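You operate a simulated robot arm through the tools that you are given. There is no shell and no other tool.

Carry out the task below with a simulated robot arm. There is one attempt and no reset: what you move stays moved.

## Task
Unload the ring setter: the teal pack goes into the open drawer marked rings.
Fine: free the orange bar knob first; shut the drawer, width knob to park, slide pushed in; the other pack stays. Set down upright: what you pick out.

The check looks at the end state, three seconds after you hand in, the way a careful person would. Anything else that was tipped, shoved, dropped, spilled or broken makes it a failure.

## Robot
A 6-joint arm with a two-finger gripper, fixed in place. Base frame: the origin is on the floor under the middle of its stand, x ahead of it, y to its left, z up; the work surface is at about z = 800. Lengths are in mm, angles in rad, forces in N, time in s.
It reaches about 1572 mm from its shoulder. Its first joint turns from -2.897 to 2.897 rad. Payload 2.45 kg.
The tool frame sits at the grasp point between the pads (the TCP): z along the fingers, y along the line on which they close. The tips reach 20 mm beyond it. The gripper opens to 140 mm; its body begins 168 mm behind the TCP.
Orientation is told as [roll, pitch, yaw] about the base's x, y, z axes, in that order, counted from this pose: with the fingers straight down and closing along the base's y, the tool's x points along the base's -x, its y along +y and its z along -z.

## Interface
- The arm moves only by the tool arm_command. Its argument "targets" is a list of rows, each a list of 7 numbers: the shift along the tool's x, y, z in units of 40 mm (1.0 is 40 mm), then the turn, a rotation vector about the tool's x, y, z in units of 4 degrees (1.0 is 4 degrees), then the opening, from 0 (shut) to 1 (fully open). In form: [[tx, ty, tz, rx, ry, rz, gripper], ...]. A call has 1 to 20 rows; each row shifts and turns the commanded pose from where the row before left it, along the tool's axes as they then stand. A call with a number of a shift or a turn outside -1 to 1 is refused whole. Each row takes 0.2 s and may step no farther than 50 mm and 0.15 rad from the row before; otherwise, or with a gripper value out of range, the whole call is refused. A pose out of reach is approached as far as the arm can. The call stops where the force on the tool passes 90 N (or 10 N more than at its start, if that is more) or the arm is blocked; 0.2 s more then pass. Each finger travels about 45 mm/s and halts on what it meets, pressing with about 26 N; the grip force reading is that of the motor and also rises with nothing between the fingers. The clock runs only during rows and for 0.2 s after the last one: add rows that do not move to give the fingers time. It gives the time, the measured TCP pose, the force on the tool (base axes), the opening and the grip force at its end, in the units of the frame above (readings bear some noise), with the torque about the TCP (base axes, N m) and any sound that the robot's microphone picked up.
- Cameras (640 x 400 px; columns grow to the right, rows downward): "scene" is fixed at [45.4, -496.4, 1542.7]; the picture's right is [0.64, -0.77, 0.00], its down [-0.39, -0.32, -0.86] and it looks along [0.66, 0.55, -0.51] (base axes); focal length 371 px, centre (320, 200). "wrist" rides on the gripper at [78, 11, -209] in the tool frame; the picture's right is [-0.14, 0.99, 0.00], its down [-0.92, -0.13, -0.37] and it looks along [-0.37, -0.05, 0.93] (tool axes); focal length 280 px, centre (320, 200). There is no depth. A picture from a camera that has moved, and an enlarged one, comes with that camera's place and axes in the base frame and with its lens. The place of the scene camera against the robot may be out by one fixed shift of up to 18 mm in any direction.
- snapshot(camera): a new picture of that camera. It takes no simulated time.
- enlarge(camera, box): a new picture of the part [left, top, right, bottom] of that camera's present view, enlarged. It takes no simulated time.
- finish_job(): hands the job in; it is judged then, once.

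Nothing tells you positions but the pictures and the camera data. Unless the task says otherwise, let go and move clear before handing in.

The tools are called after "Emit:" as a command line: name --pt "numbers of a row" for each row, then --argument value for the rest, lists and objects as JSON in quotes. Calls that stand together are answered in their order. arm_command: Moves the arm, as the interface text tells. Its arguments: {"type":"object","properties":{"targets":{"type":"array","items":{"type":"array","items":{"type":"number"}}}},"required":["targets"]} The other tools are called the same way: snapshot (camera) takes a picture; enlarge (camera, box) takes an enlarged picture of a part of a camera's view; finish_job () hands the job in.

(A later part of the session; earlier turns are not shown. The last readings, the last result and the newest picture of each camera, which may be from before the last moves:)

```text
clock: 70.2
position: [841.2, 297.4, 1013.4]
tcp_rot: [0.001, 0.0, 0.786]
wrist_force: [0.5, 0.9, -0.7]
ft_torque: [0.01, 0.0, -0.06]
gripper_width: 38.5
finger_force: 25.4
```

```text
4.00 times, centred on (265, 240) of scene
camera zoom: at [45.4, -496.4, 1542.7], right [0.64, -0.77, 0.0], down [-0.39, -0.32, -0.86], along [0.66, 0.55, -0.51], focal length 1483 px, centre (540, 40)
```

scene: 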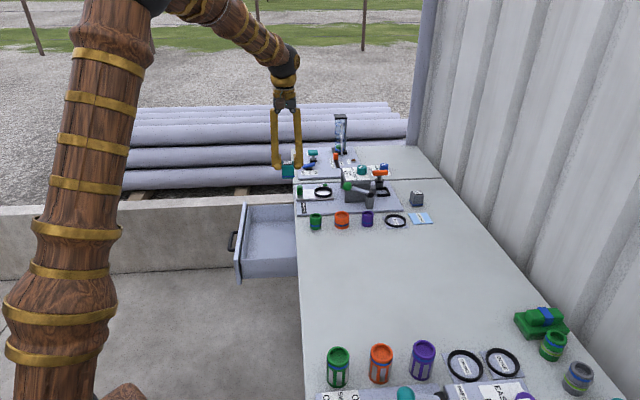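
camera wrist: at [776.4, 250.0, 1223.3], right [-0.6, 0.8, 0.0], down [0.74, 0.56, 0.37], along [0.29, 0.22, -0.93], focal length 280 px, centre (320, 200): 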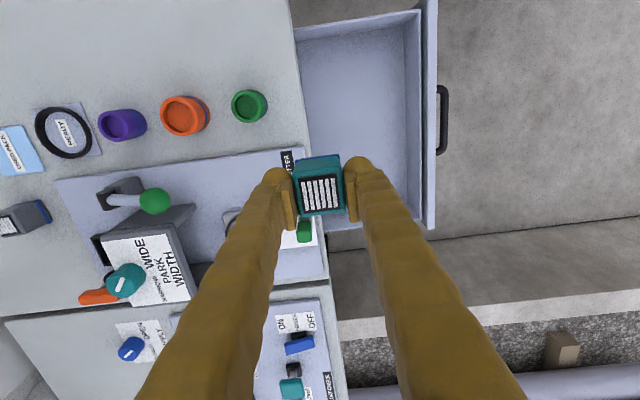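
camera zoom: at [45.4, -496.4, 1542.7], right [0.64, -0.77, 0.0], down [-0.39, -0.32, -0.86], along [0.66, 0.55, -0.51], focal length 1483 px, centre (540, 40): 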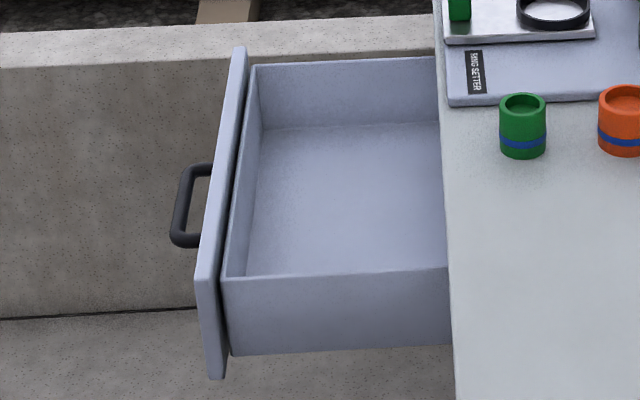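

There's a single open drawer and it's empty. I'll move the pack over the middle of its cavity and start lowering.

Emit:
arm_command --pt "0 0.05 0 0 0 0 0" --pt "0 0.1 0 0 0 0 0" --pt "0 0.15 0 0 0 0 0" --pt "0 0.2 0 0 0 0 0" --pt "0 0.25 0 0 0 0 0" --pt "0 0.3 0 0 0 0 0" --pt "0 0.25 0 0 0 0 0" --pt "0 0.2 0 0 0 0 0" --pt "0 0.15 0 0 0 0 0" --pt "0 0.1 0 0 0 0 0" --pt "0 0.05 0 0 0 0 0"

Emit:
arm_command --pt "0 0 0.04 0 0 0 0" --pt "0 0 0.08 0 0 0 0" --pt "0 0 0.12 0 0 0 0" --pt "0 0 0.16 0 0 0 0" --pt "0 0 0.2 0 0 0 0" --pt "0 0 0.22 0 0 0 0" --pt "0 0 0.22 0 0 0 0" --pt "0 0 0.22 0 0 0 0" --pt "0 0 0.22 0 0 0 0" --pt "0 0 0.22 0 0 0 0" --pt "0 0 0.22 0 0 0 0" --pt "0 0 0.22 0 0 0 0" --pt "0 0 0.22 0 0 0 0" --pt "0 0 0.22 0 0 0 0" --pt "0 0 0.22 0 0 0 0" --pt "0 0 0.2 0 0 0 0" --pt "0 0 0.16 0 0 0 0" --pt "0 0 0.12 0 0 0 0" --pt "0 0 0.08 0 0 0 0" --pt "0 0 0.04 0 0 0 0"

Emit:
snapshot --camera "wrist"

Emit:
snapshot --camera "scene"

```text
clock: 72.6
position: [791.2, 348.3, 1012.5]
tcp_rot: [0.0, 0.0, 0.787]
wrist_force: [-0.8, 0.3, -1.1]
ft_torque: [0.02, -0.03, -0.02]
gripper_width: 38.7
finger_force: 26.4
```

```text
clock: 76.8
position: [791.1, 347.5, 877.8]
tcp_rot: [0.001, -0.001, 0.786]
wrist_force: [0.5, -0.9, -0.9]
ft_torque: [0.0, -0.04, -0.02]
gripper_width: 38.7
finger_force: 26.3
```

```text
taken
camera wrist: at [726.8, 301.4, 1087.5], right [-0.6, 0.8, 0.0], down [0.74, 0.56, 0.37], along [0.29, 0.22, -0.93], focal length 280 px, centre (320, 200)
```

wrist: 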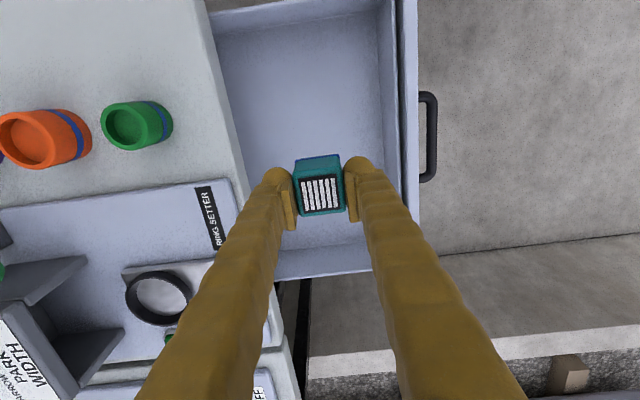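

```text
taken
```

scene: 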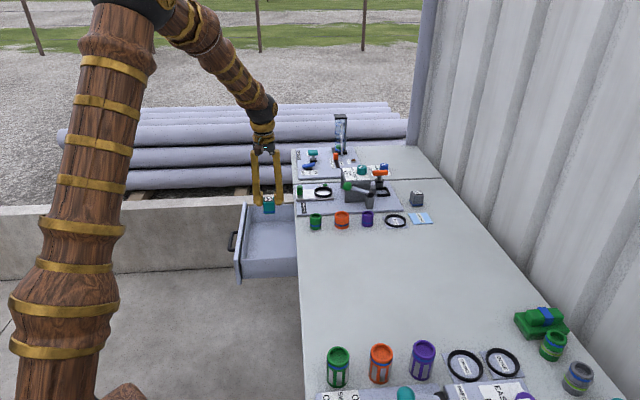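

Emit:
arm_command --pt "0 0 0.05 0 0 0 0" --pt "0 0 0.1 0 0 0 0" --pt "0 0 0.15 0 0 0 0" --pt "0 0 0.2 0 0 0 0" --pt "0 0 0.22 0 0 0 0" --pt "0 0 0.22 0 0 0 0" --pt "0 0 0.22 0 0 0 0" --pt "0 0 0.22 0 0 0 0" --pt "0 0 0.22 0 0 0 0" --pt "0 0 0.22 0 0 0 0" --pt "0 0 0.22 0 0 0 0" --pt "0 0 0.2 0 0 0 0" --pt "0 0 0.15 0 0 0 0" --pt "0 0 0.1 0 0 0 0" --pt "0 0 0.05 0 0 0 0"

Emit:
snapshot --camera "wrist"

Emit:
enlarge --camera "scene" --box '[220, 160, 320, 290]'

```text
clock: 80.0
position: [789.5, 348.1, 776.3]
tcp_rot: [0.001, 0.0, 0.787]
wrist_force: [-0.1, 0.0, -0.7]
ft_torque: [0.01, 0.03, 0.0]
gripper_width: 38.5
finger_force: 25.8
```

```text
taken
camera wrist: at [725.7, 301.3, 985.6], right [-0.6, 0.8, 0.0], down [0.74, 0.56, 0.37], along [0.29, 0.22, -0.93], focal length 280 px, centre (320, 200)
```

wrist: 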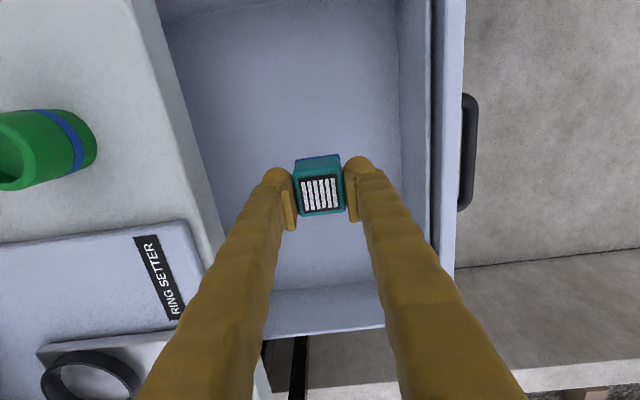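

```text
3.08 times, centred on (270, 225) of scene
camera zoom: at [45.4, -496.4, 1542.7], right [0.64, -0.77, 0.0], down [-0.39, -0.32, -0.86], along [0.66, 0.55, -0.51], focal length 1141 px, centre (474, 123)
```

zoom: 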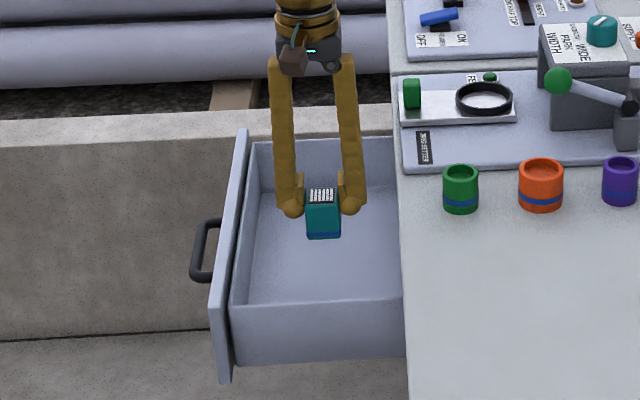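

Emit:
arm_command --pt "0 0 0.05 0 0 0 0" --pt "0 0 0.08 0 0 0 0" --pt "0 0 0.1 0 0 0 0" --pt "0 0 0.1 0 0 0 0" --pt "0 0 0.1 0 0 0 0" --pt "0 0 0.1 0 0 0 0" --pt "0 0 0.07 0 0 0 0" --pt "0 0 0.05 0 0 0 0"

Emit:
enlarge --camera "scene" --box '[240, 190, 300, 260]'

Emit:
enlarge --camera "wrist" --box '[240, 100, 400, 240]'

```text
clock: 81.8
position: [789.8, 349.6, 750.5]
tcp_rot: [0.001, -0.001, 0.785]
wrist_force: [0.0, 0.3, -0.2]
ft_torque: [-0.03, 0.04, 0.0]
gripper_width: 38.9
finger_force: 26.1
```

```text
5.71 times, centred on (270, 225) of scene
camera zoom: at [45.4, -496.4, 1542.7], right [0.64, -0.77, 0.0], down [-0.39, -0.32, -0.86], along [0.66, 0.55, -0.51], focal length 2119 px, centre (606, 57)
```

zoom: 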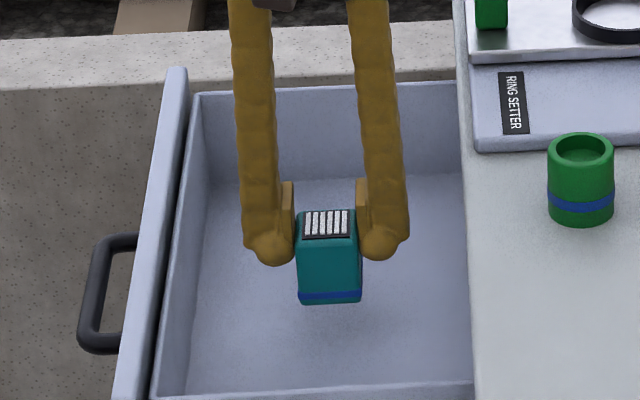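

```text
2.86 times, centred on (320, 170) of wrist
camera zoom: at [726.5, 301.7, 960.2], right [-0.6, 0.8, 0.0], down [0.74, 0.56, 0.37], along [0.29, 0.22, -0.93], focal length 801 px, centre (320, 286)
```

zoom: 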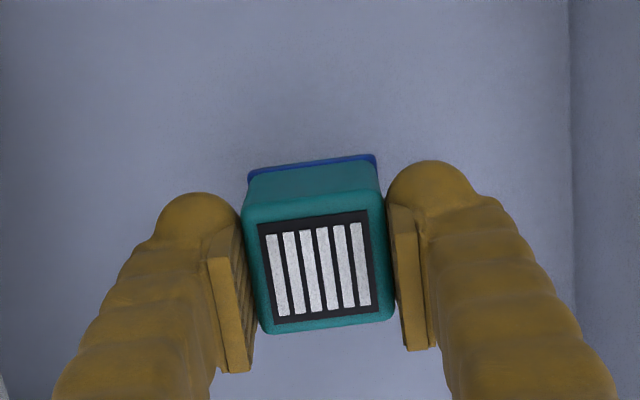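

Emit:
arm_command --pt "0 0 0.05 0 0 0 0" --pt "0 0 0.05 0 0 0 0" --pt "0 0 0.05 0 0 0 0" --pt "0 0 0.05 0 0 0 0"

Emit:
arm_command --pt "0 0 0.04 0 0 0 0" --pt "0 0 0.04 0 0 0 0"

Emit:
enlarge --camera "scene" --box '[250, 200, 290, 250]'

```text
clock: 82.8
position: [791.1, 349.2, 739.8]
tcp_rot: [0.001, 0.001, 0.786]
wrist_force: [0.0, -0.3, -1.3]
ft_torque: [-0.01, -0.01, -0.05]
gripper_width: 38.8
finger_force: 25.5
```

```text
clock: 83.4
position: [791.6, 349.3, 737.0]
tcp_rot: [0.0, 0.0, 0.782]
wrist_force: [1.0, 0.4, -0.1]
ft_torque: [0.02, 0.0, 0.01]
gripper_width: 38.7
finger_force: 26.0
```

```text
8.00 times, centred on (270, 225) of scene
camera zoom: at [45.4, -496.4, 1542.7], right [0.64, -0.77, 0.0], down [-0.39, -0.32, -0.86], along [0.66, 0.55, -0.51], focal length 2967 px, centre (720, 0)
```

zoom: 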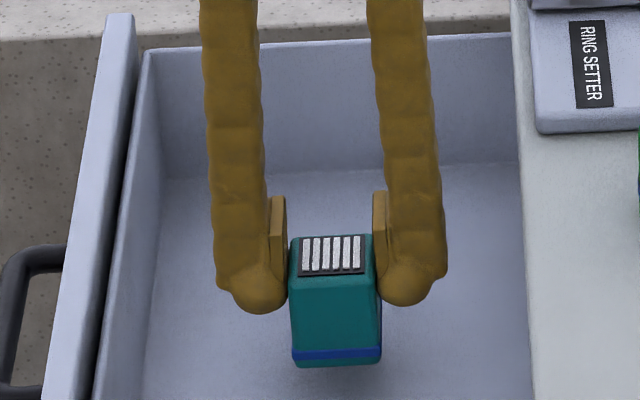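

Emit:
arm_command --pt "0 0 0.04 0 0 0 0" --pt "0 0 0.04 0 0 0 0" --pt "0 0 0.04 0 0 0 0"

Emit:
enlarge --camera "scene" --box '[250, 200, 290, 250]'

```text
clock: 84.2
position: [790.9, 347.5, 733.3]
tcp_rot: [0.0, -0.001, 0.786]
wrist_force: [0.3, -0.4, -1.3]
ft_torque: [0.01, -0.01, 0.02]
gripper_width: 38.8
finger_force: 26.0
```

```text
8.00 times, centred on (270, 225) of scene
camera zoom: at [45.4, -496.4, 1542.7], right [0.64, -0.77, 0.0], down [-0.39, -0.32, -0.86], along [0.66, 0.55, -0.51], focal length 2967 px, centre (720, 0)
```

zoom: 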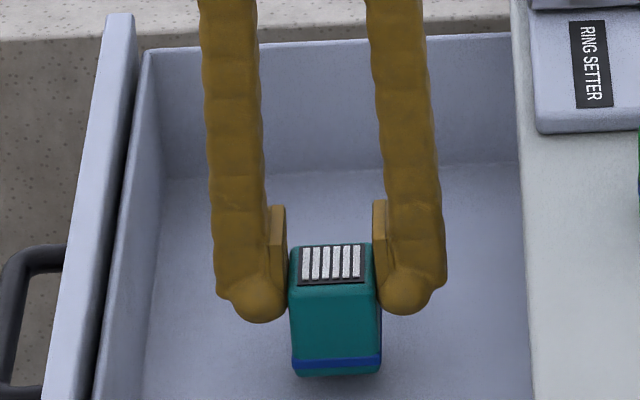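

Emit:
arm_command --pt "0 0 0.04 0 0 0 0" --pt "0 0 0.04 0 0 0 0"

Emit:
arm_command --pt "0 0 0.04 0 0 0 0" --pt "0 0 0.04 0 0 0 0"

Emit:
enlarge --camera "scene" --box '[250, 200, 290, 250]'

```text
clock: 84.8
position: [791.2, 348.5, 729.4]
tcp_rot: [0.001, -0.001, 0.785]
wrist_force: [0.1, 0.5, -1.3]
ft_torque: [-0.03, 0.0, -0.01]
gripper_width: 39.0
finger_force: 26.2
```

```text
clock: 85.4
position: [791.6, 348.2, 727.6]
tcp_rot: [0.0, 0.001, 0.787]
wrist_force: [-0.2, -0.2, -0.4]
ft_torque: [0.02, -0.02, 0.0]
gripper_width: 38.7
finger_force: 26.4
```

```text
8.00 times, centred on (270, 225) of scene
camera zoom: at [45.4, -496.4, 1542.7], right [0.64, -0.77, 0.0], down [-0.39, -0.32, -0.86], along [0.66, 0.55, -0.51], focal length 2967 px, centre (720, 0)
```

zoom: 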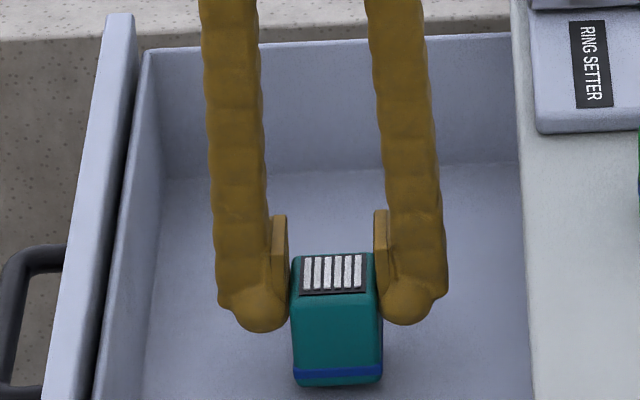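

Emit:
arm_command --pt "0 0 0.04 0 0 0 0" --pt "0 0 0.04 0 0 0 0"

Emit:
arm_command --pt "0 0 0.03 0 0 0 0" --pt "0 0 0.03 0 0 0 0"

Emit:
enlarge --camera "scene" --box '[250, 200, 290, 250]'

```text
clock: 86.0
position: [790.1, 349.4, 722.6]
tcp_rot: [0.0, 0.0, 0.784]
wrist_force: [-0.5, 0.5, -0.3]
ft_torque: [0.01, 0.01, -0.01]
gripper_width: 38.5
finger_force: 26.0
```

```text
clock: 86.6
position: [791.5, 350.1, 720.9]
tcp_rot: [-0.001, 0.001, 0.785]
wrist_force: [0.8, 0.8, 0.4]
ft_torque: [0.02, 0.02, 0.0]
gripper_width: 39.0
finger_force: 26.1
```

```text
8.00 times, centred on (270, 225) of scene
camera zoom: at [45.4, -496.4, 1542.7], right [0.64, -0.77, 0.0], down [-0.39, -0.32, -0.86], along [0.66, 0.55, -0.51], focal length 2967 px, centre (720, 0)
```

zoom: 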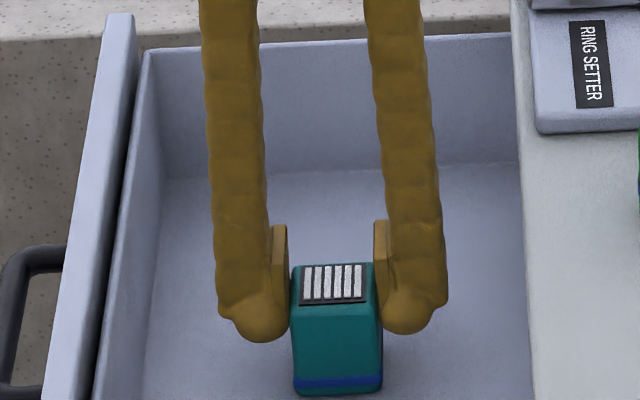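

Emit:
arm_command --pt "0 0 0.03 0 0 0 0" --pt "0 0 0.03 0 0 0 0"

Emit:
arm_command --pt "0 0 0.03 0 0 0 0" --pt "0 0 0.03 0 0 0 0"

Emit:
arm_command --pt "0 0 0.03 0 0 0 0" --pt "0 0 0.03 0 0 0 0"

Emit:
enlarge --camera "scene" --box '[250, 205, 290, 255]'

```text
clock: 87.2
position: [790.9, 349.6, 721.2]
tcp_rot: [0.0, -0.002, 0.784]
wrist_force: [-1.6, -3.7, 13.8]
ft_torque: [-0.23, 0.18, -0.04]
gripper_width: 38.6
finger_force: 25.9
```

```text
clock: 87.8
position: [791.2, 350.4, 717.7]
tcp_rot: [0.0, -0.002, 0.785]
wrist_force: [0.5, 2.0, 18.3]
ft_torque: [0.05, -0.03, -0.01]
gripper_width: 39.0
finger_force: 25.9
```

```text
clock: 88.4
position: [791.7, 348.3, 714.2]
tcp_rot: [-0.001, 0.001, 0.785]
wrist_force: [-1.0, 0.5, 17.1]
ft_torque: [-0.02, 0.03, -0.01]
gripper_width: 38.8
finger_force: 25.9
```

```text
8.00 times, centred on (270, 230) of scene
camera zoom: at [45.4, -496.4, 1542.7], right [0.64, -0.77, 0.0], down [-0.39, -0.32, -0.86], along [0.66, 0.55, -0.51], focal length 2967 px, centre (720, -40)
```

zoom: 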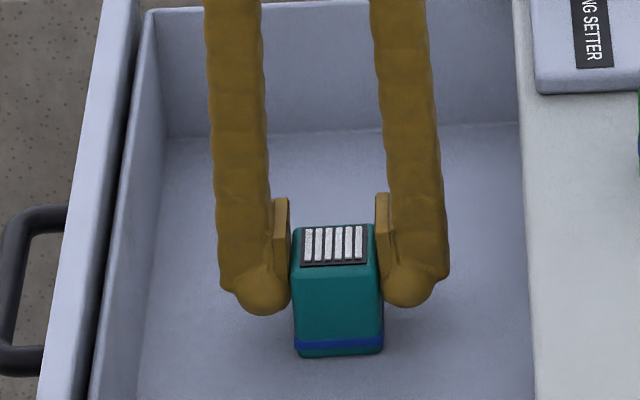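

The pack is standing on the drawer floor, with about 17 N of contact. I'll open gently and lift away.

Emit:
arm_command --pt "0 0 0 0 0 0 0.29" --pt "0 0 0 0 0 0 0.31" --pt "0 0 0 0 0 0 0.34" --pt "0 0 0 0 0 0 0.38" --pt "0 0 0 0 0 0 0.4" --pt "0 0 0 0 0 0 0.4"

Emit:
enlarge --camera "scene" --box '[250, 205, 290, 255]'

Emit:
enlarge --camera "wrist" --box '[240, 100, 400, 240]'

```text
clock: 89.8
position: [791.7, 348.3, 714.2]
tcp_rot: [0.0, 0.0, 0.785]
wrist_force: [0.4, 0.2, -0.9]
ft_torque: [0.0, 0.01, -0.04]
gripper_width: 56.1
finger_force: 0.1
```

```text
8.00 times, centred on (270, 230) of scene
camera zoom: at [45.4, -496.4, 1542.7], right [0.64, -0.77, 0.0], down [-0.39, -0.32, -0.86], along [0.66, 0.55, -0.51], focal length 2967 px, centre (720, -40)
```

zoom: 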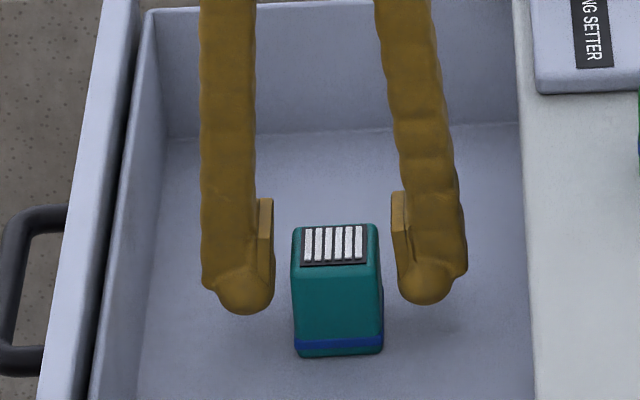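

```text
2.86 times, centred on (320, 170) of wrist
camera zoom: at [727.4, 302.0, 924.5], right [-0.6, 0.8, 0.0], down [0.74, 0.56, 0.37], along [0.29, 0.22, -0.93], focal length 801 px, centre (320, 286)
```

zoom: 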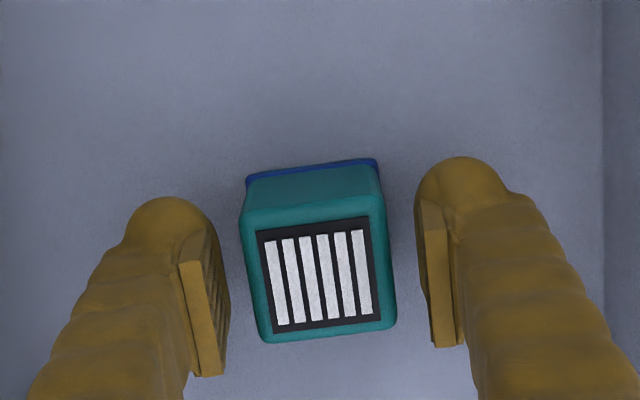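

The pack stands upright in the drawer. I'll lift out, turn the wrist so the camera looks back at the drawer front, and move outside to check the label and push it shut.

Emit:
arm_command --pt "0 0 -0.3 0 0 0 0.4" --pt "0 0 -0.8 0 0 0 0.4" --pt "0 0 -1 0 0 0 0.4" --pt "0 0 -1 0 0 0 0.4" --pt "0 0 -1 0 0 0 0.4" --pt "0 0 -1 0 0 0 0.3" --pt "0 0 -1 0 0 0 0.2" --pt "0 0.8 0 0 0 0 0" --pt "0 0.8 0 0 0 0 0" --pt "0 0.8 0 0 0 0 0" --pt "0 0.8 0 0 0 0 0" --pt "0 0.8 0 0 0 0 0" --pt "0 0.8 0 0 0 0 0"

Emit:
arm_command --pt "0 0 0 0 0 1 0" --pt "0 0 0 0 0 1 0" --pt "0 0 0 0 0 1 0" --pt "0 0 0 0 0 1 0" --pt "0 0 0 0 0 1 0" --pt "0 0 0 0 0 1 0" --pt "0 0 0 0 0 1 0" --pt "0 0 0 0 0 1 0" --pt "0 0 0 0 0 1 0" --pt "0 0 0 0 0 1 0" --pt "0 0 0 0 0 1 0" --pt "0 0 0 0 0 1 0" --pt "0 0 0 0 0 1 0" --pt "0 0 0 0 0 1 0" --pt "0 0 0 0 0 1 0" --pt "0 0 0 0 0 1 0" --pt "0 0 0 0 0 1 0" --pt "0 0 0 0 0 1 0" --pt "0 0 0 0 0 1 0" --pt "0 0 0 0 0 1 0"

Emit:
arm_command --pt "0 0 0 0 0 1 0" --pt "0 0 0 0 0 1 0" --pt "0 0 0 0 0 0.5 0"

Emit:
snapshot --camera "wrist"

Emit:
snapshot --camera "scene"

```text
clock: 92.6
position: [653.6, 484.7, 957.4]
tcp_rot: [0.0, 0.001, 0.783]
wrist_force: [0.7, 0.5, 1.0]
ft_torque: [-0.02, -0.01, 0.0]
gripper_width: 0.0
finger_force: 26.1
```

```text
clock: 96.8
position: [654.5, 484.3, 958.4]
tcp_rot: [-0.001, -0.001, -0.611]
wrist_force: [-0.7, 0.2, -0.1]
ft_torque: [-0.02, 0.02, 0.01]
gripper_width: 0.0
finger_force: 26.5
```

```text
clock: 97.6
position: [654.3, 483.2, 958.3]
tcp_rot: [0.001, -0.001, -0.787]
wrist_force: [0.0, -0.2, -0.5]
ft_torque: [0.0, 0.01, 0.0]
gripper_width: 0.1
finger_force: 26.2
```

```text
taken
camera wrist: at [606.0, 547.5, 1168.2], right [0.8, 0.6, 0.0], down [0.56, -0.74, 0.37], along [0.22, -0.29, -0.93], focal length 280 px, centre (320, 200)
```

wrist: 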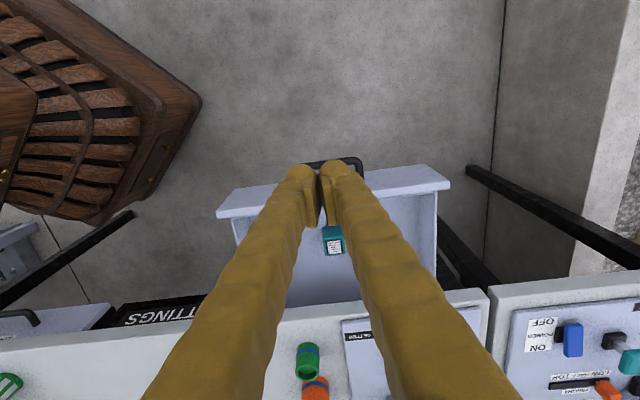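

```text
taken
```

scene: 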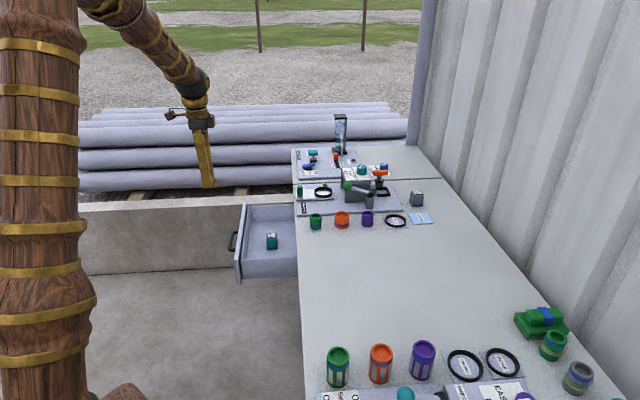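

Emit:
enlarge --camera "wrist" --box '[0, 200, 240, 350]'

Emit:
enlarge --camera "wrist" --box '[200, 140, 460, 320]'

```text
2.67 times, centred on (120, 275) of wrist
camera zoom: at [606.0, 547.5, 1168.2], right [0.8, 0.6, 0.0], down [0.56, -0.74, 0.37], along [0.22, -0.29, -0.93], focal length 748 px, centre (853, 0)
```

zoom: 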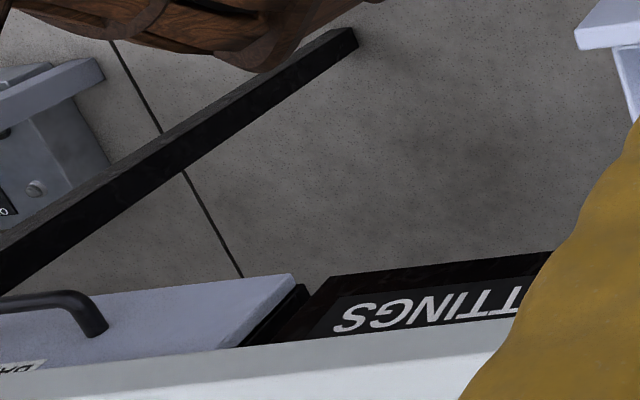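

```text
2.22 times, centred on (330, 230) of wrist
camera zoom: at [606.0, 547.5, 1168.2], right [0.8, 0.6, 0.0], down [0.56, -0.74, 0.37], along [0.22, -0.29, -0.93], focal length 623 px, centre (298, 133)
```

zoom: 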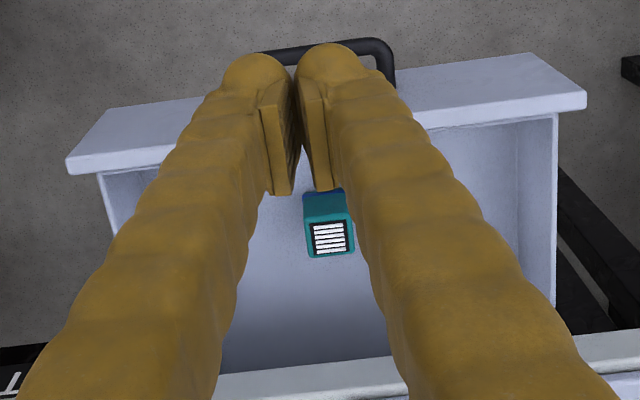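

A black sign on the apron beside it reads "…TTINGS". I need to be sure what this drawer's own front says, so I'll shift aside so the fingers don't hide its centre.

Emit:
arm_command --pt "0.5 0.6 0.3 0 0 0 0" --pt "0.5 0.6 0.3 0 0 0 0" --pt "0.5 0.6 0.3 0 0 0 0" --pt "0.5 0.6 0.3 0 0 0 0" --pt "0.5 0.6 0.3 0 0 0 0"

Emit:
snapshot --camera "wrist"

Emit:
enlarge --camera "wrist" --box '[0, 160, 300, 400]'

```text
clock: 98.8
position: [667.4, 640.2, 899.2]
tcp_rot: [0.0, 0.0, -0.787]
wrist_force: [-0.2, 0.6, -0.7]
ft_torque: [0.01, -0.06, -0.01]
gripper_width: 0.0
finger_force: 26.1
```

```text
taken
camera wrist: at [619.2, 703.7, 1108.8], right [0.8, 0.6, 0.0], down [0.56, -0.74, 0.37], along [0.22, -0.29, -0.93], focal length 280 px, centre (320, 200)
```

wrist: 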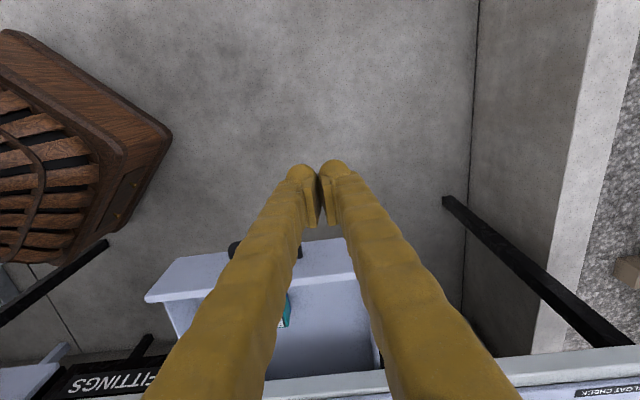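

```text
1.67 times, centred on (150, 280) of wrist
camera zoom: at [619.2, 703.7, 1108.8], right [0.8, 0.6, 0.0], down [0.56, -0.74, 0.37], along [0.22, -0.29, -0.93], focal length 467 px, centre (603, 67)
```

zoom: 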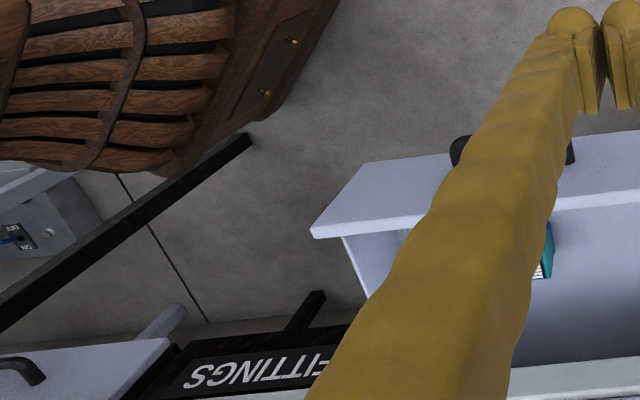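

Emit:
arm_command --pt "0 0.8 0 0 -1 0 0" --pt "0 0.8 0 0 -1 0 0" --pt "0 0.8 0 0 -1 0 0" --pt "0 0 0 0 -1 0 0" --pt "0 0 0 0 -1 0 0" --pt "0 0 0 0 -1 0 0" --pt "0 0 0 0 -1 0 0" --pt "0 0 0 0 -1 0 0"

Emit:
snapshot --camera "wrist"

```text
clock: 100.6
position: [737.6, 708.5, 899.9]
tcp_rot: [0.003, -0.56, -0.786]
wrist_force: [0.5, 0.2, 0.0]
ft_torque: [0.02, 0.02, 0.0]
gripper_width: 0.1
finger_force: 26.0
```

```text
taken
camera wrist: at [618.2, 841.5, 1036.1], right [0.78, 0.62, 0.07], down [0.32, -0.5, 0.8], along [0.53, -0.6, -0.59], focal length 280 px, centre (320, 200)
```

wrist: 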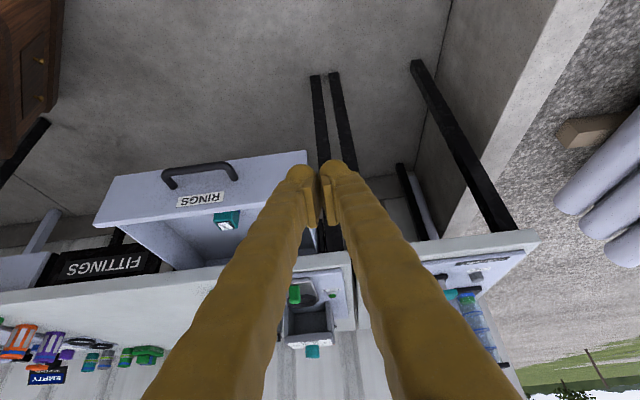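

The drawer front reads RINGS, and the teal pack stands upright inside. The neighbouring FITTINGS bin is a different one. I'll straighten the wrist and line up with the handle to push the drawer shut.

Emit:
arm_command --pt "0 0 0 0 1 0 0" --pt "0 0 0 0 1 0 0" --pt "0 0 0 0 1 0 0" --pt "0 0 0 0 1 0 0" --pt "0 0 0 0 1 0 0" --pt "0 0 0 0 1 0 0" --pt "0 0 0 0 1 0 0" --pt "0 0 0 0 1 0 0" --pt "-0.32 -0.753 0 0 0 0 0" --pt "-0.32 -0.753 0 0 0 0 0" --pt "-0.32 -0.753 0 0 0 0 0" --pt "-0.32 -0.753 0 0 0 0 0" --pt "-0.32 -0.753 0 0 0 0 0" --pt "-0.32 -0.753 0 0 0 0 0" --pt "-0.32 -0.753 0 0 0 0 0"

Emit:
snapshot --camera "wrist"

Emit:
snapshot --camera "scene"

```text
clock: 103.8
position: [647.8, 497.6, 899.4]
tcp_rot: [0.001, 0.002, -0.787]
wrist_force: [0.5, 0.4, 0.4]
ft_torque: [0.0, 0.0, 0.0]
gripper_width: 0.0
finger_force: 25.6
```

```text
taken
camera wrist: at [599.7, 561.2, 1109.6], right [0.8, 0.6, 0.0], down [0.56, -0.74, 0.37], along [0.22, -0.29, -0.93], focal length 280 px, centre (320, 200)
```

wrist: 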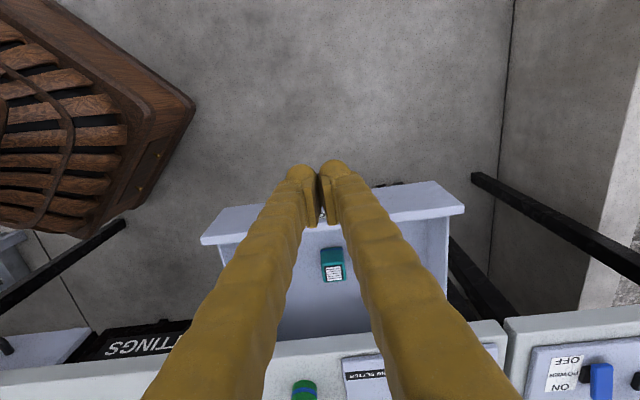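

```text
taken
```

scene: 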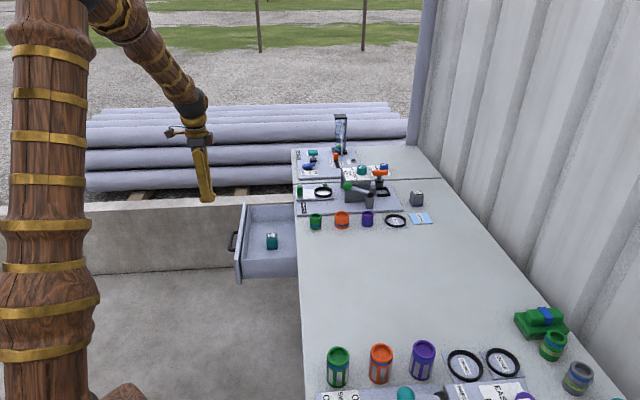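

Emit:
arm_command --pt "0 0 0.9 0 0 0 0" --pt "0 0 0.9 0 0 0 0" --pt "0 0 0.9 0 0 0 0" --pt "0 0 0.9 0 0 0 0" --pt "0 0 0.9 0 0 0 0" --pt "0 0 0.1 0 0 0 0"

Emit:
snapshot --camera "wrist"

Emit:
enlarge --camera "scene" --box '[180, 150, 320, 290]'

```text
clock: 105.2
position: [651.4, 494.0, 714.1]
tcp_rot: [0.0, -0.001, -0.786]
wrist_force: [-0.2, -0.2, -1.5]
ft_torque: [0.03, 0.0, 0.01]
gripper_width: 0.0
finger_force: 25.6
```

```text
taken
camera wrist: at [602.9, 558.7, 923.6], right [0.8, 0.6, 0.0], down [0.56, -0.74, 0.37], along [0.22, -0.29, -0.93], focal length 280 px, centre (320, 200)
```

wrist: 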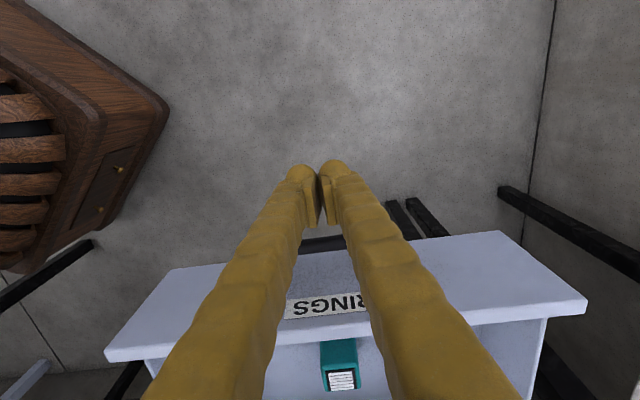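

```text
2.86 times, centred on (250, 220) of scene
camera zoom: at [45.4, -496.4, 1542.7], right [0.64, -0.77, 0.0], down [-0.39, -0.32, -0.86], along [0.66, 0.55, -0.51], focal length 1060 px, centre (520, 143)
```

zoom: 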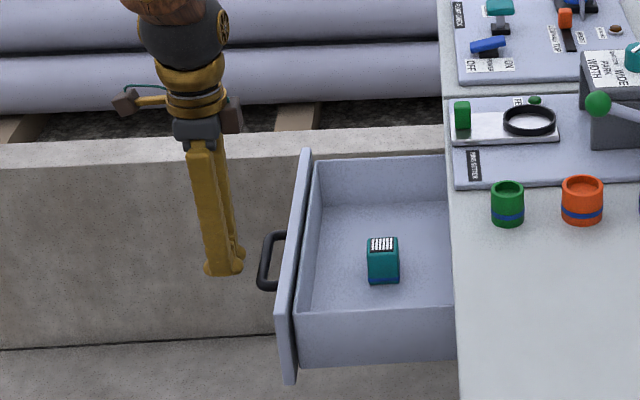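

Emit:
arm_command --pt "-0.15 0 0 0 0 0 0" --pt "-0.15 0 0 0 0 0 0" --pt "-0.12 0 0 0 0 0 0" --pt "-0.1 0 0 0 0 0 0" --pt "-0.1 0 0 0 0 0 0" --pt "-0.1 0 0 0 0 0 0" --pt "-0.12 0 0 0 0 0 0" --pt "-0.12 0 0 0 0 0 0" --pt "-0.12 0 0 0 0 0 0" --pt "-0.1 0 0 0 0 0 0"

Emit:
enlarge --camera "scene" --box '[180, 150, 320, 290]'

```text
clock: 107.4
position: [684.7, 462.1, 714.7]
tcp_rot: [0.0, 0.0, -0.785]
wrist_force: [-0.4, 0.7, -0.9]
ft_torque: [0.0, -0.02, -0.01]
gripper_width: 0.0
finger_force: 26.0
```

```text
2.86 times, centred on (250, 220) of scene
camera zoom: at [45.4, -496.4, 1542.7], right [0.64, -0.77, 0.0], down [-0.39, -0.32, -0.86], along [0.66, 0.55, -0.51], focal length 1060 px, centre (520, 143)
```

zoom: 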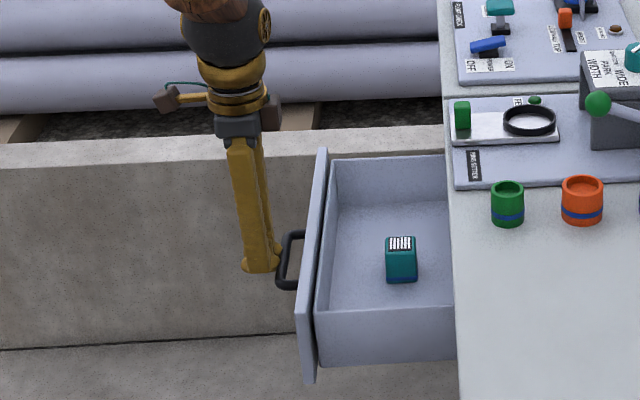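

The drawer is sliding in and the pack is riding along upright. I'll continue pushing.

Emit:
arm_command --pt "-0.05 0 0 0 0 0 0" --pt "-0.08 0 0 0 0 0 0" --pt "-0.11 0 0 0 0 0 0" --pt "-0.14 0 0 0 0 0 0" --pt "-0.15 0 0 0 0 0 0" --pt "-0.15 0 0 0 0 0 0" --pt "-0.15 0 0 0 0 0 0" --pt "-0.15 0 0 0 0 0 0" --pt "-0.15 0 0 0 0 0 0" --pt "-0.15 0 0 0 0 0 0" --pt "-0.15 0 0 0 0 0 0" --pt "-0.15 0 0 0 0 0 0" --pt "-0.15 0 0 0 0 0 0" --pt "-0.15 0 0 0 0 0 0" --pt "-0.14 0 0 0 0 0 0" --pt "-0.11 0 0 0 0 0 0" --pt "-0.08 0 0 0 0 0 0" --pt "-0.05 0 0 0 0 0 0"

Emit:
enlarge --camera "scene" --box '[180, 150, 320, 290]'

Emit:
snapshot --camera "wrist"

```text
clock: 111.2
position: [748.5, 398.8, 713.1]
tcp_rot: [0.0, 0.001, -0.785]
wrist_force: [-0.1, 0.5, -0.2]
ft_torque: [0.01, 0.04, -0.04]
gripper_width: 0.0
finger_force: 25.6
```

```text
2.86 times, centred on (250, 220) of scene
camera zoom: at [45.4, -496.4, 1542.7], right [0.64, -0.77, 0.0], down [-0.39, -0.32, -0.86], along [0.66, 0.55, -0.51], focal length 1060 px, centre (520, 143)
```

zoom: 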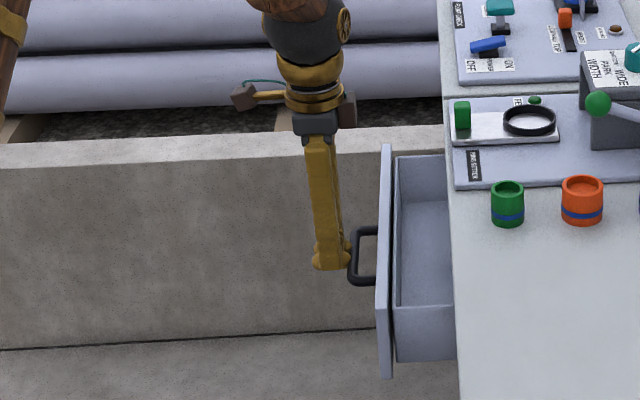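

```text
taken
camera wrist: at [699.7, 461.8, 923.8], right [0.8, 0.6, 0.0], down [0.56, -0.74, 0.37], along [0.22, -0.29, -0.93], focal length 280 px, centre (320, 200)
```

wrist: 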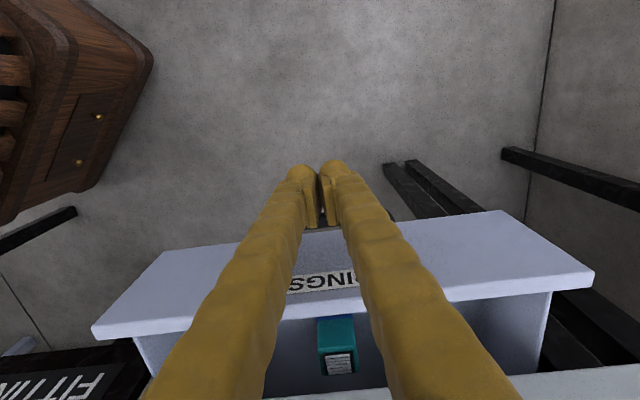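

Emit:
arm_command --pt "-0.05 0 0 0 0 0 0" --pt "-0.08 0 0 0 0 0 0" --pt "-0.11 0 0 0 0 0 0" --pt "-0.14 0 0 0 0 0 0" --pt "-0.15 0 0 0 0 0 0" --pt "-0.15 0 0 0 0 0 0" --pt "-0.15 0 0 0 0 0 0" --pt "-0.15 0 0 0 0 0 0" --pt "-0.14 0 0 0 0 0 0" --pt "-0.11 0 0 0 0 0 0" --pt "-0.08 0 0 0 0 0 0" --pt "-0.05 0 0 0 0 0 0"

Emit:
enlarge --camera "scene" --box '[180, 150, 320, 290]'

Emit:
snapshot --camera "wrist"

```text
clock: 113.8
position: [786.1, 360.4, 713.2]
tcp_rot: [0.0, -0.001, -0.785]
wrist_force: [-1.3, 0.8, 0.5]
ft_torque: [-0.01, -0.01, -0.02]
gripper_width: 0.1
finger_force: 26.1
```

```text
2.86 times, centred on (250, 220) of scene
camera zoom: at [45.4, -496.4, 1542.7], right [0.64, -0.77, 0.0], down [-0.39, -0.32, -0.86], along [0.66, 0.55, -0.51], focal length 1060 px, centre (520, 143)
```

zoom: 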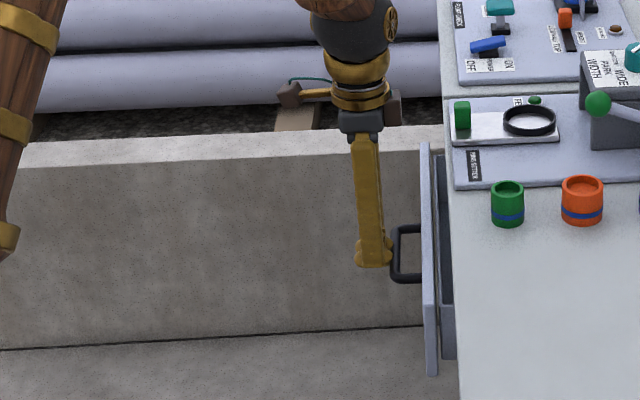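

```text
taken
camera wrist: at [737.9, 423.8, 924.0], right [0.8, 0.6, 0.0], down [0.56, -0.74, 0.37], along [0.22, -0.29, -0.93], focal length 280 px, centre (320, 200)
```

wrist: 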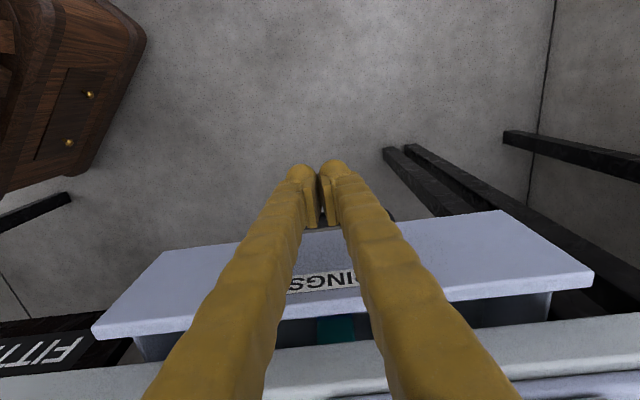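

Emit:
arm_command --pt "-0.05 0 0 0 0 0 0" --pt "-0.08 0 0 0 0 0 0" --pt "-0.08 0 0 0 0 0 0" --pt "-0.08 0 0 0 0 0 0" --pt "-0.05 0 0 0 0 0 0"

Emit:
arm_command --pt "-0.05 0 0 0 0 0 0" --pt "-0.05 0 0 0 0 0 0" --pt "-0.05 0 0 0 0 0 0" --pt "-0.05 0 0 0 0 0 0"

Emit:
enlarge --camera "scene" --box '[240, 180, 320, 290]'

```text
clock: 115.0
position: [796.7, 350.9, 715.9]
tcp_rot: [0.002, 0.001, -0.787]
wrist_force: [-1.0, 1.3, 0.5]
ft_torque: [0.04, 0.04, -0.01]
gripper_width: 0.3
finger_force: 26.4
```

```text
clock: 116.0
position: [802.4, 346.5, 714.3]
tcp_rot: [0.0, 0.001, -0.785]
wrist_force: [-0.8, 0.3, -0.1]
ft_torque: [0.0, -0.06, -0.02]
gripper_width: 0.0
finger_force: 26.3
```

```text
3.64 times, centred on (280, 235) of scene
camera zoom: at [45.4, -496.4, 1542.7], right [0.64, -0.77, 0.0], down [-0.39, -0.32, -0.86], along [0.66, 0.55, -0.51], focal length 1348 px, centre (466, 73)
```

zoom: 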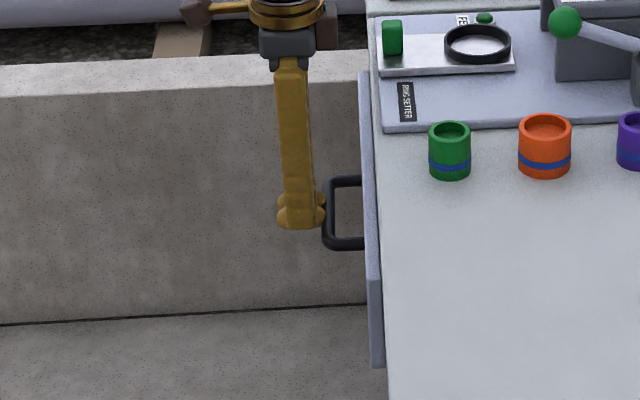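

Emit:
arm_command --pt "-0.05 0 0 0 0 0 0" --pt "-0.05 0 0 0 0 0 0" --pt "-0.05 0 0 0 0 0 0"

Emit:
enlarge --camera "scene" --box '[260, 190, 320, 290]'

Emit:
snapshot --camera "wrist"

```text
clock: 116.8
position: [807.9, 339.5, 715.4]
tcp_rot: [0.001, 0.001, -0.785]
wrist_force: [-0.8, 0.8, -0.2]
ft_torque: [0.01, -0.01, -0.03]
gripper_width: 0.0
finger_force: 26.3
```

```text
4.00 times, centred on (290, 240) of scene
camera zoom: at [45.4, -496.4, 1542.7], right [0.64, -0.77, 0.0], down [-0.39, -0.32, -0.86], along [0.66, 0.55, -0.51], focal length 1483 px, centre (440, 40)
```

zoom: 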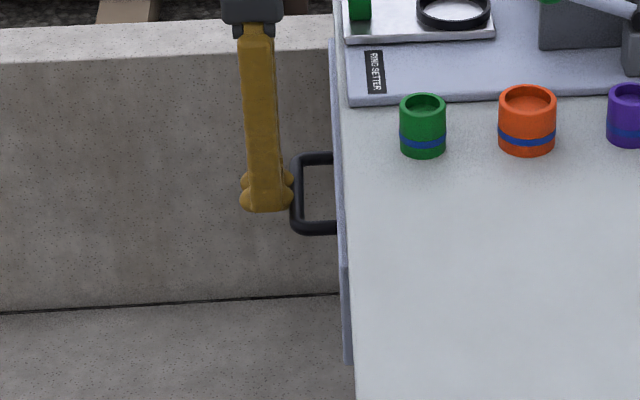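

```text
taken
camera wrist: at [758.6, 403.4, 924.9], right [0.8, 0.6, 0.0], down [0.56, -0.74, 0.37], along [0.22, -0.29, -0.93], focal length 280 px, centre (320, 200)
```

wrist: 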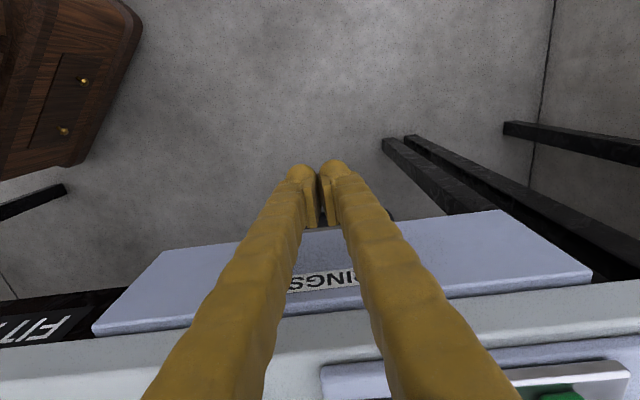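

Emit:
arm_command --pt "-0.05 0 0 0 0 0 0" --pt "-0.05 0 0 0 0 0 0" --pt "-0.05 0 0 0 0 0 0"

Emit:
arm_command --pt "-0.05 0 0 0 0 0 0" --pt "-0.05 0 0 0 0 0 0"

Emit:
enlarge --camera "scene" --box '[260, 190, 320, 290]'

```text
clock: 117.6
position: [810.2, 335.8, 714.4]
tcp_rot: [0.001, 0.0, -0.785]
wrist_force: [0.0, 0.8, -0.5]
ft_torque: [0.04, 0.04, -0.03]
gripper_width: 0.0
finger_force: 25.7
```

```text
clock: 118.2
position: [814.0, 334.2, 714.1]
tcp_rot: [-0.001, 0.0, -0.787]
wrist_force: [-0.9, 1.3, 0.8]
ft_torque: [-0.02, 0.02, -0.04]
gripper_width: 0.0
finger_force: 25.8
```

```text
4.00 times, centred on (290, 240) of scene
camera zoom: at [45.4, -496.4, 1542.7], right [0.64, -0.77, 0.0], down [-0.39, -0.32, -0.86], along [0.66, 0.55, -0.51], focal length 1483 px, centre (440, 40)
```

zoom: 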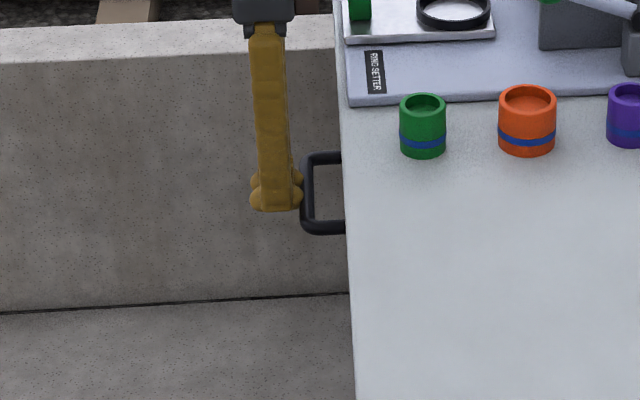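

Emit:
arm_command --pt "-0.05 0 0 0 0 0 0" --pt "-0.05 0 0 0 0 0 0" --pt "-0.05 0 0 0 0 0 0"

Emit:
arm_command --pt "-0.05 0 0 0 0 0 0" --pt "-0.05 0 0 0 0 0 0"

Emit:
snapshot --camera "wrist"

Emit:
enlarge --camera "scene" --box '[260, 190, 320, 290]'

```text
clock: 119.0
position: [818.2, 328.9, 713.9]
tcp_rot: [0.001, -0.001, -0.787]
wrist_force: [-0.5, 1.4, 0.0]
ft_torque: [0.02, 0.01, -0.02]
gripper_width: 0.0
finger_force: 26.5
```

```text
clock: 119.6
position: [822.1, 325.7, 714.7]
tcp_rot: [-0.001, 0.001, -0.784]
wrist_force: [-0.8, 0.1, -0.2]
ft_torque: [-0.02, 0.02, -0.03]
gripper_width: 0.0
finger_force: 26.2
```

```text
taken
camera wrist: at [772.8, 389.8, 924.6], right [0.8, 0.6, 0.0], down [0.56, -0.74, 0.37], along [0.22, -0.29, -0.93], focal length 280 px, centre (320, 200)
```

wrist: 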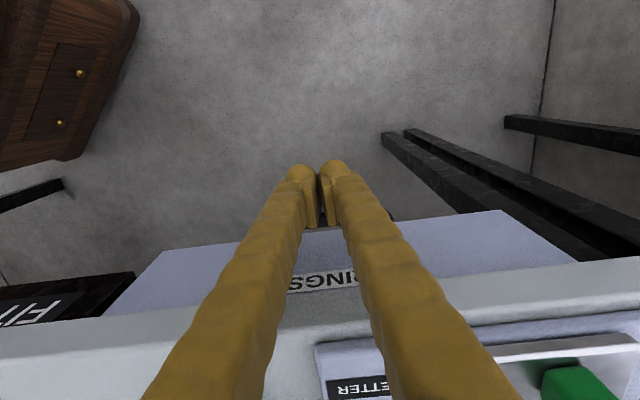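

```text
4.00 times, centred on (290, 240) of scene
camera zoom: at [45.4, -496.4, 1542.7], right [0.64, -0.77, 0.0], down [-0.39, -0.32, -0.86], along [0.66, 0.55, -0.51], focal length 1483 px, centre (440, 40)
```

zoom: 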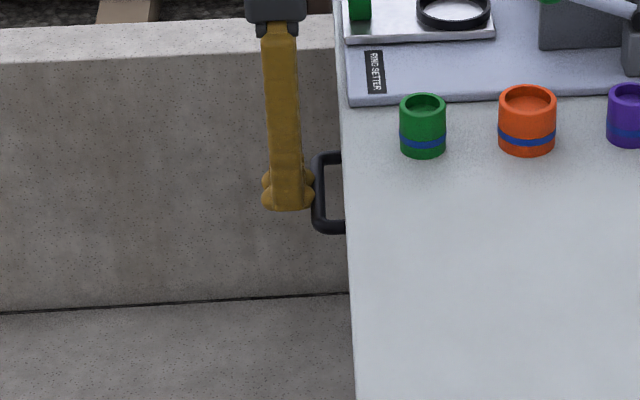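

Emit:
arm_command --pt "-0.05 0 0 0 0 0 0" --pt "-0.05 0 0 0 0 0 0"

Emit:
arm_command --pt "-0.05 0 0 0 0 0 0" --pt "-0.05 0 0 0 0 0 0"

Emit:
enlarge --camera "scene" --box '[260, 190, 320, 290]'

```text
clock: 120.2
position: [822.6, 323.0, 715.1]
tcp_rot: [-0.001, 0.0, -0.788]
wrist_force: [0.6, 0.5, -0.1]
ft_torque: [0.02, -0.02, -0.02]
gripper_width: 0.0
finger_force: 26.5
```

```text
clock: 120.8
position: [827.1, 318.1, 714.5]
tcp_rot: [0.0, 0.0, -0.785]
wrist_force: [-0.1, 0.0, -0.1]
ft_torque: [0.02, 0.01, 0.02]
gripper_width: 0.1
finger_force: 25.6
```

```text
4.00 times, centred on (290, 240) of scene
camera zoom: at [45.4, -496.4, 1542.7], right [0.64, -0.77, 0.0], down [-0.39, -0.32, -0.86], along [0.66, 0.55, -0.51], focal length 1483 px, centre (440, 40)
```

zoom: 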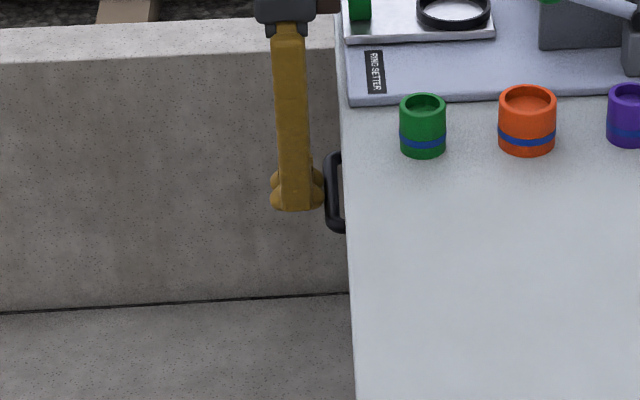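

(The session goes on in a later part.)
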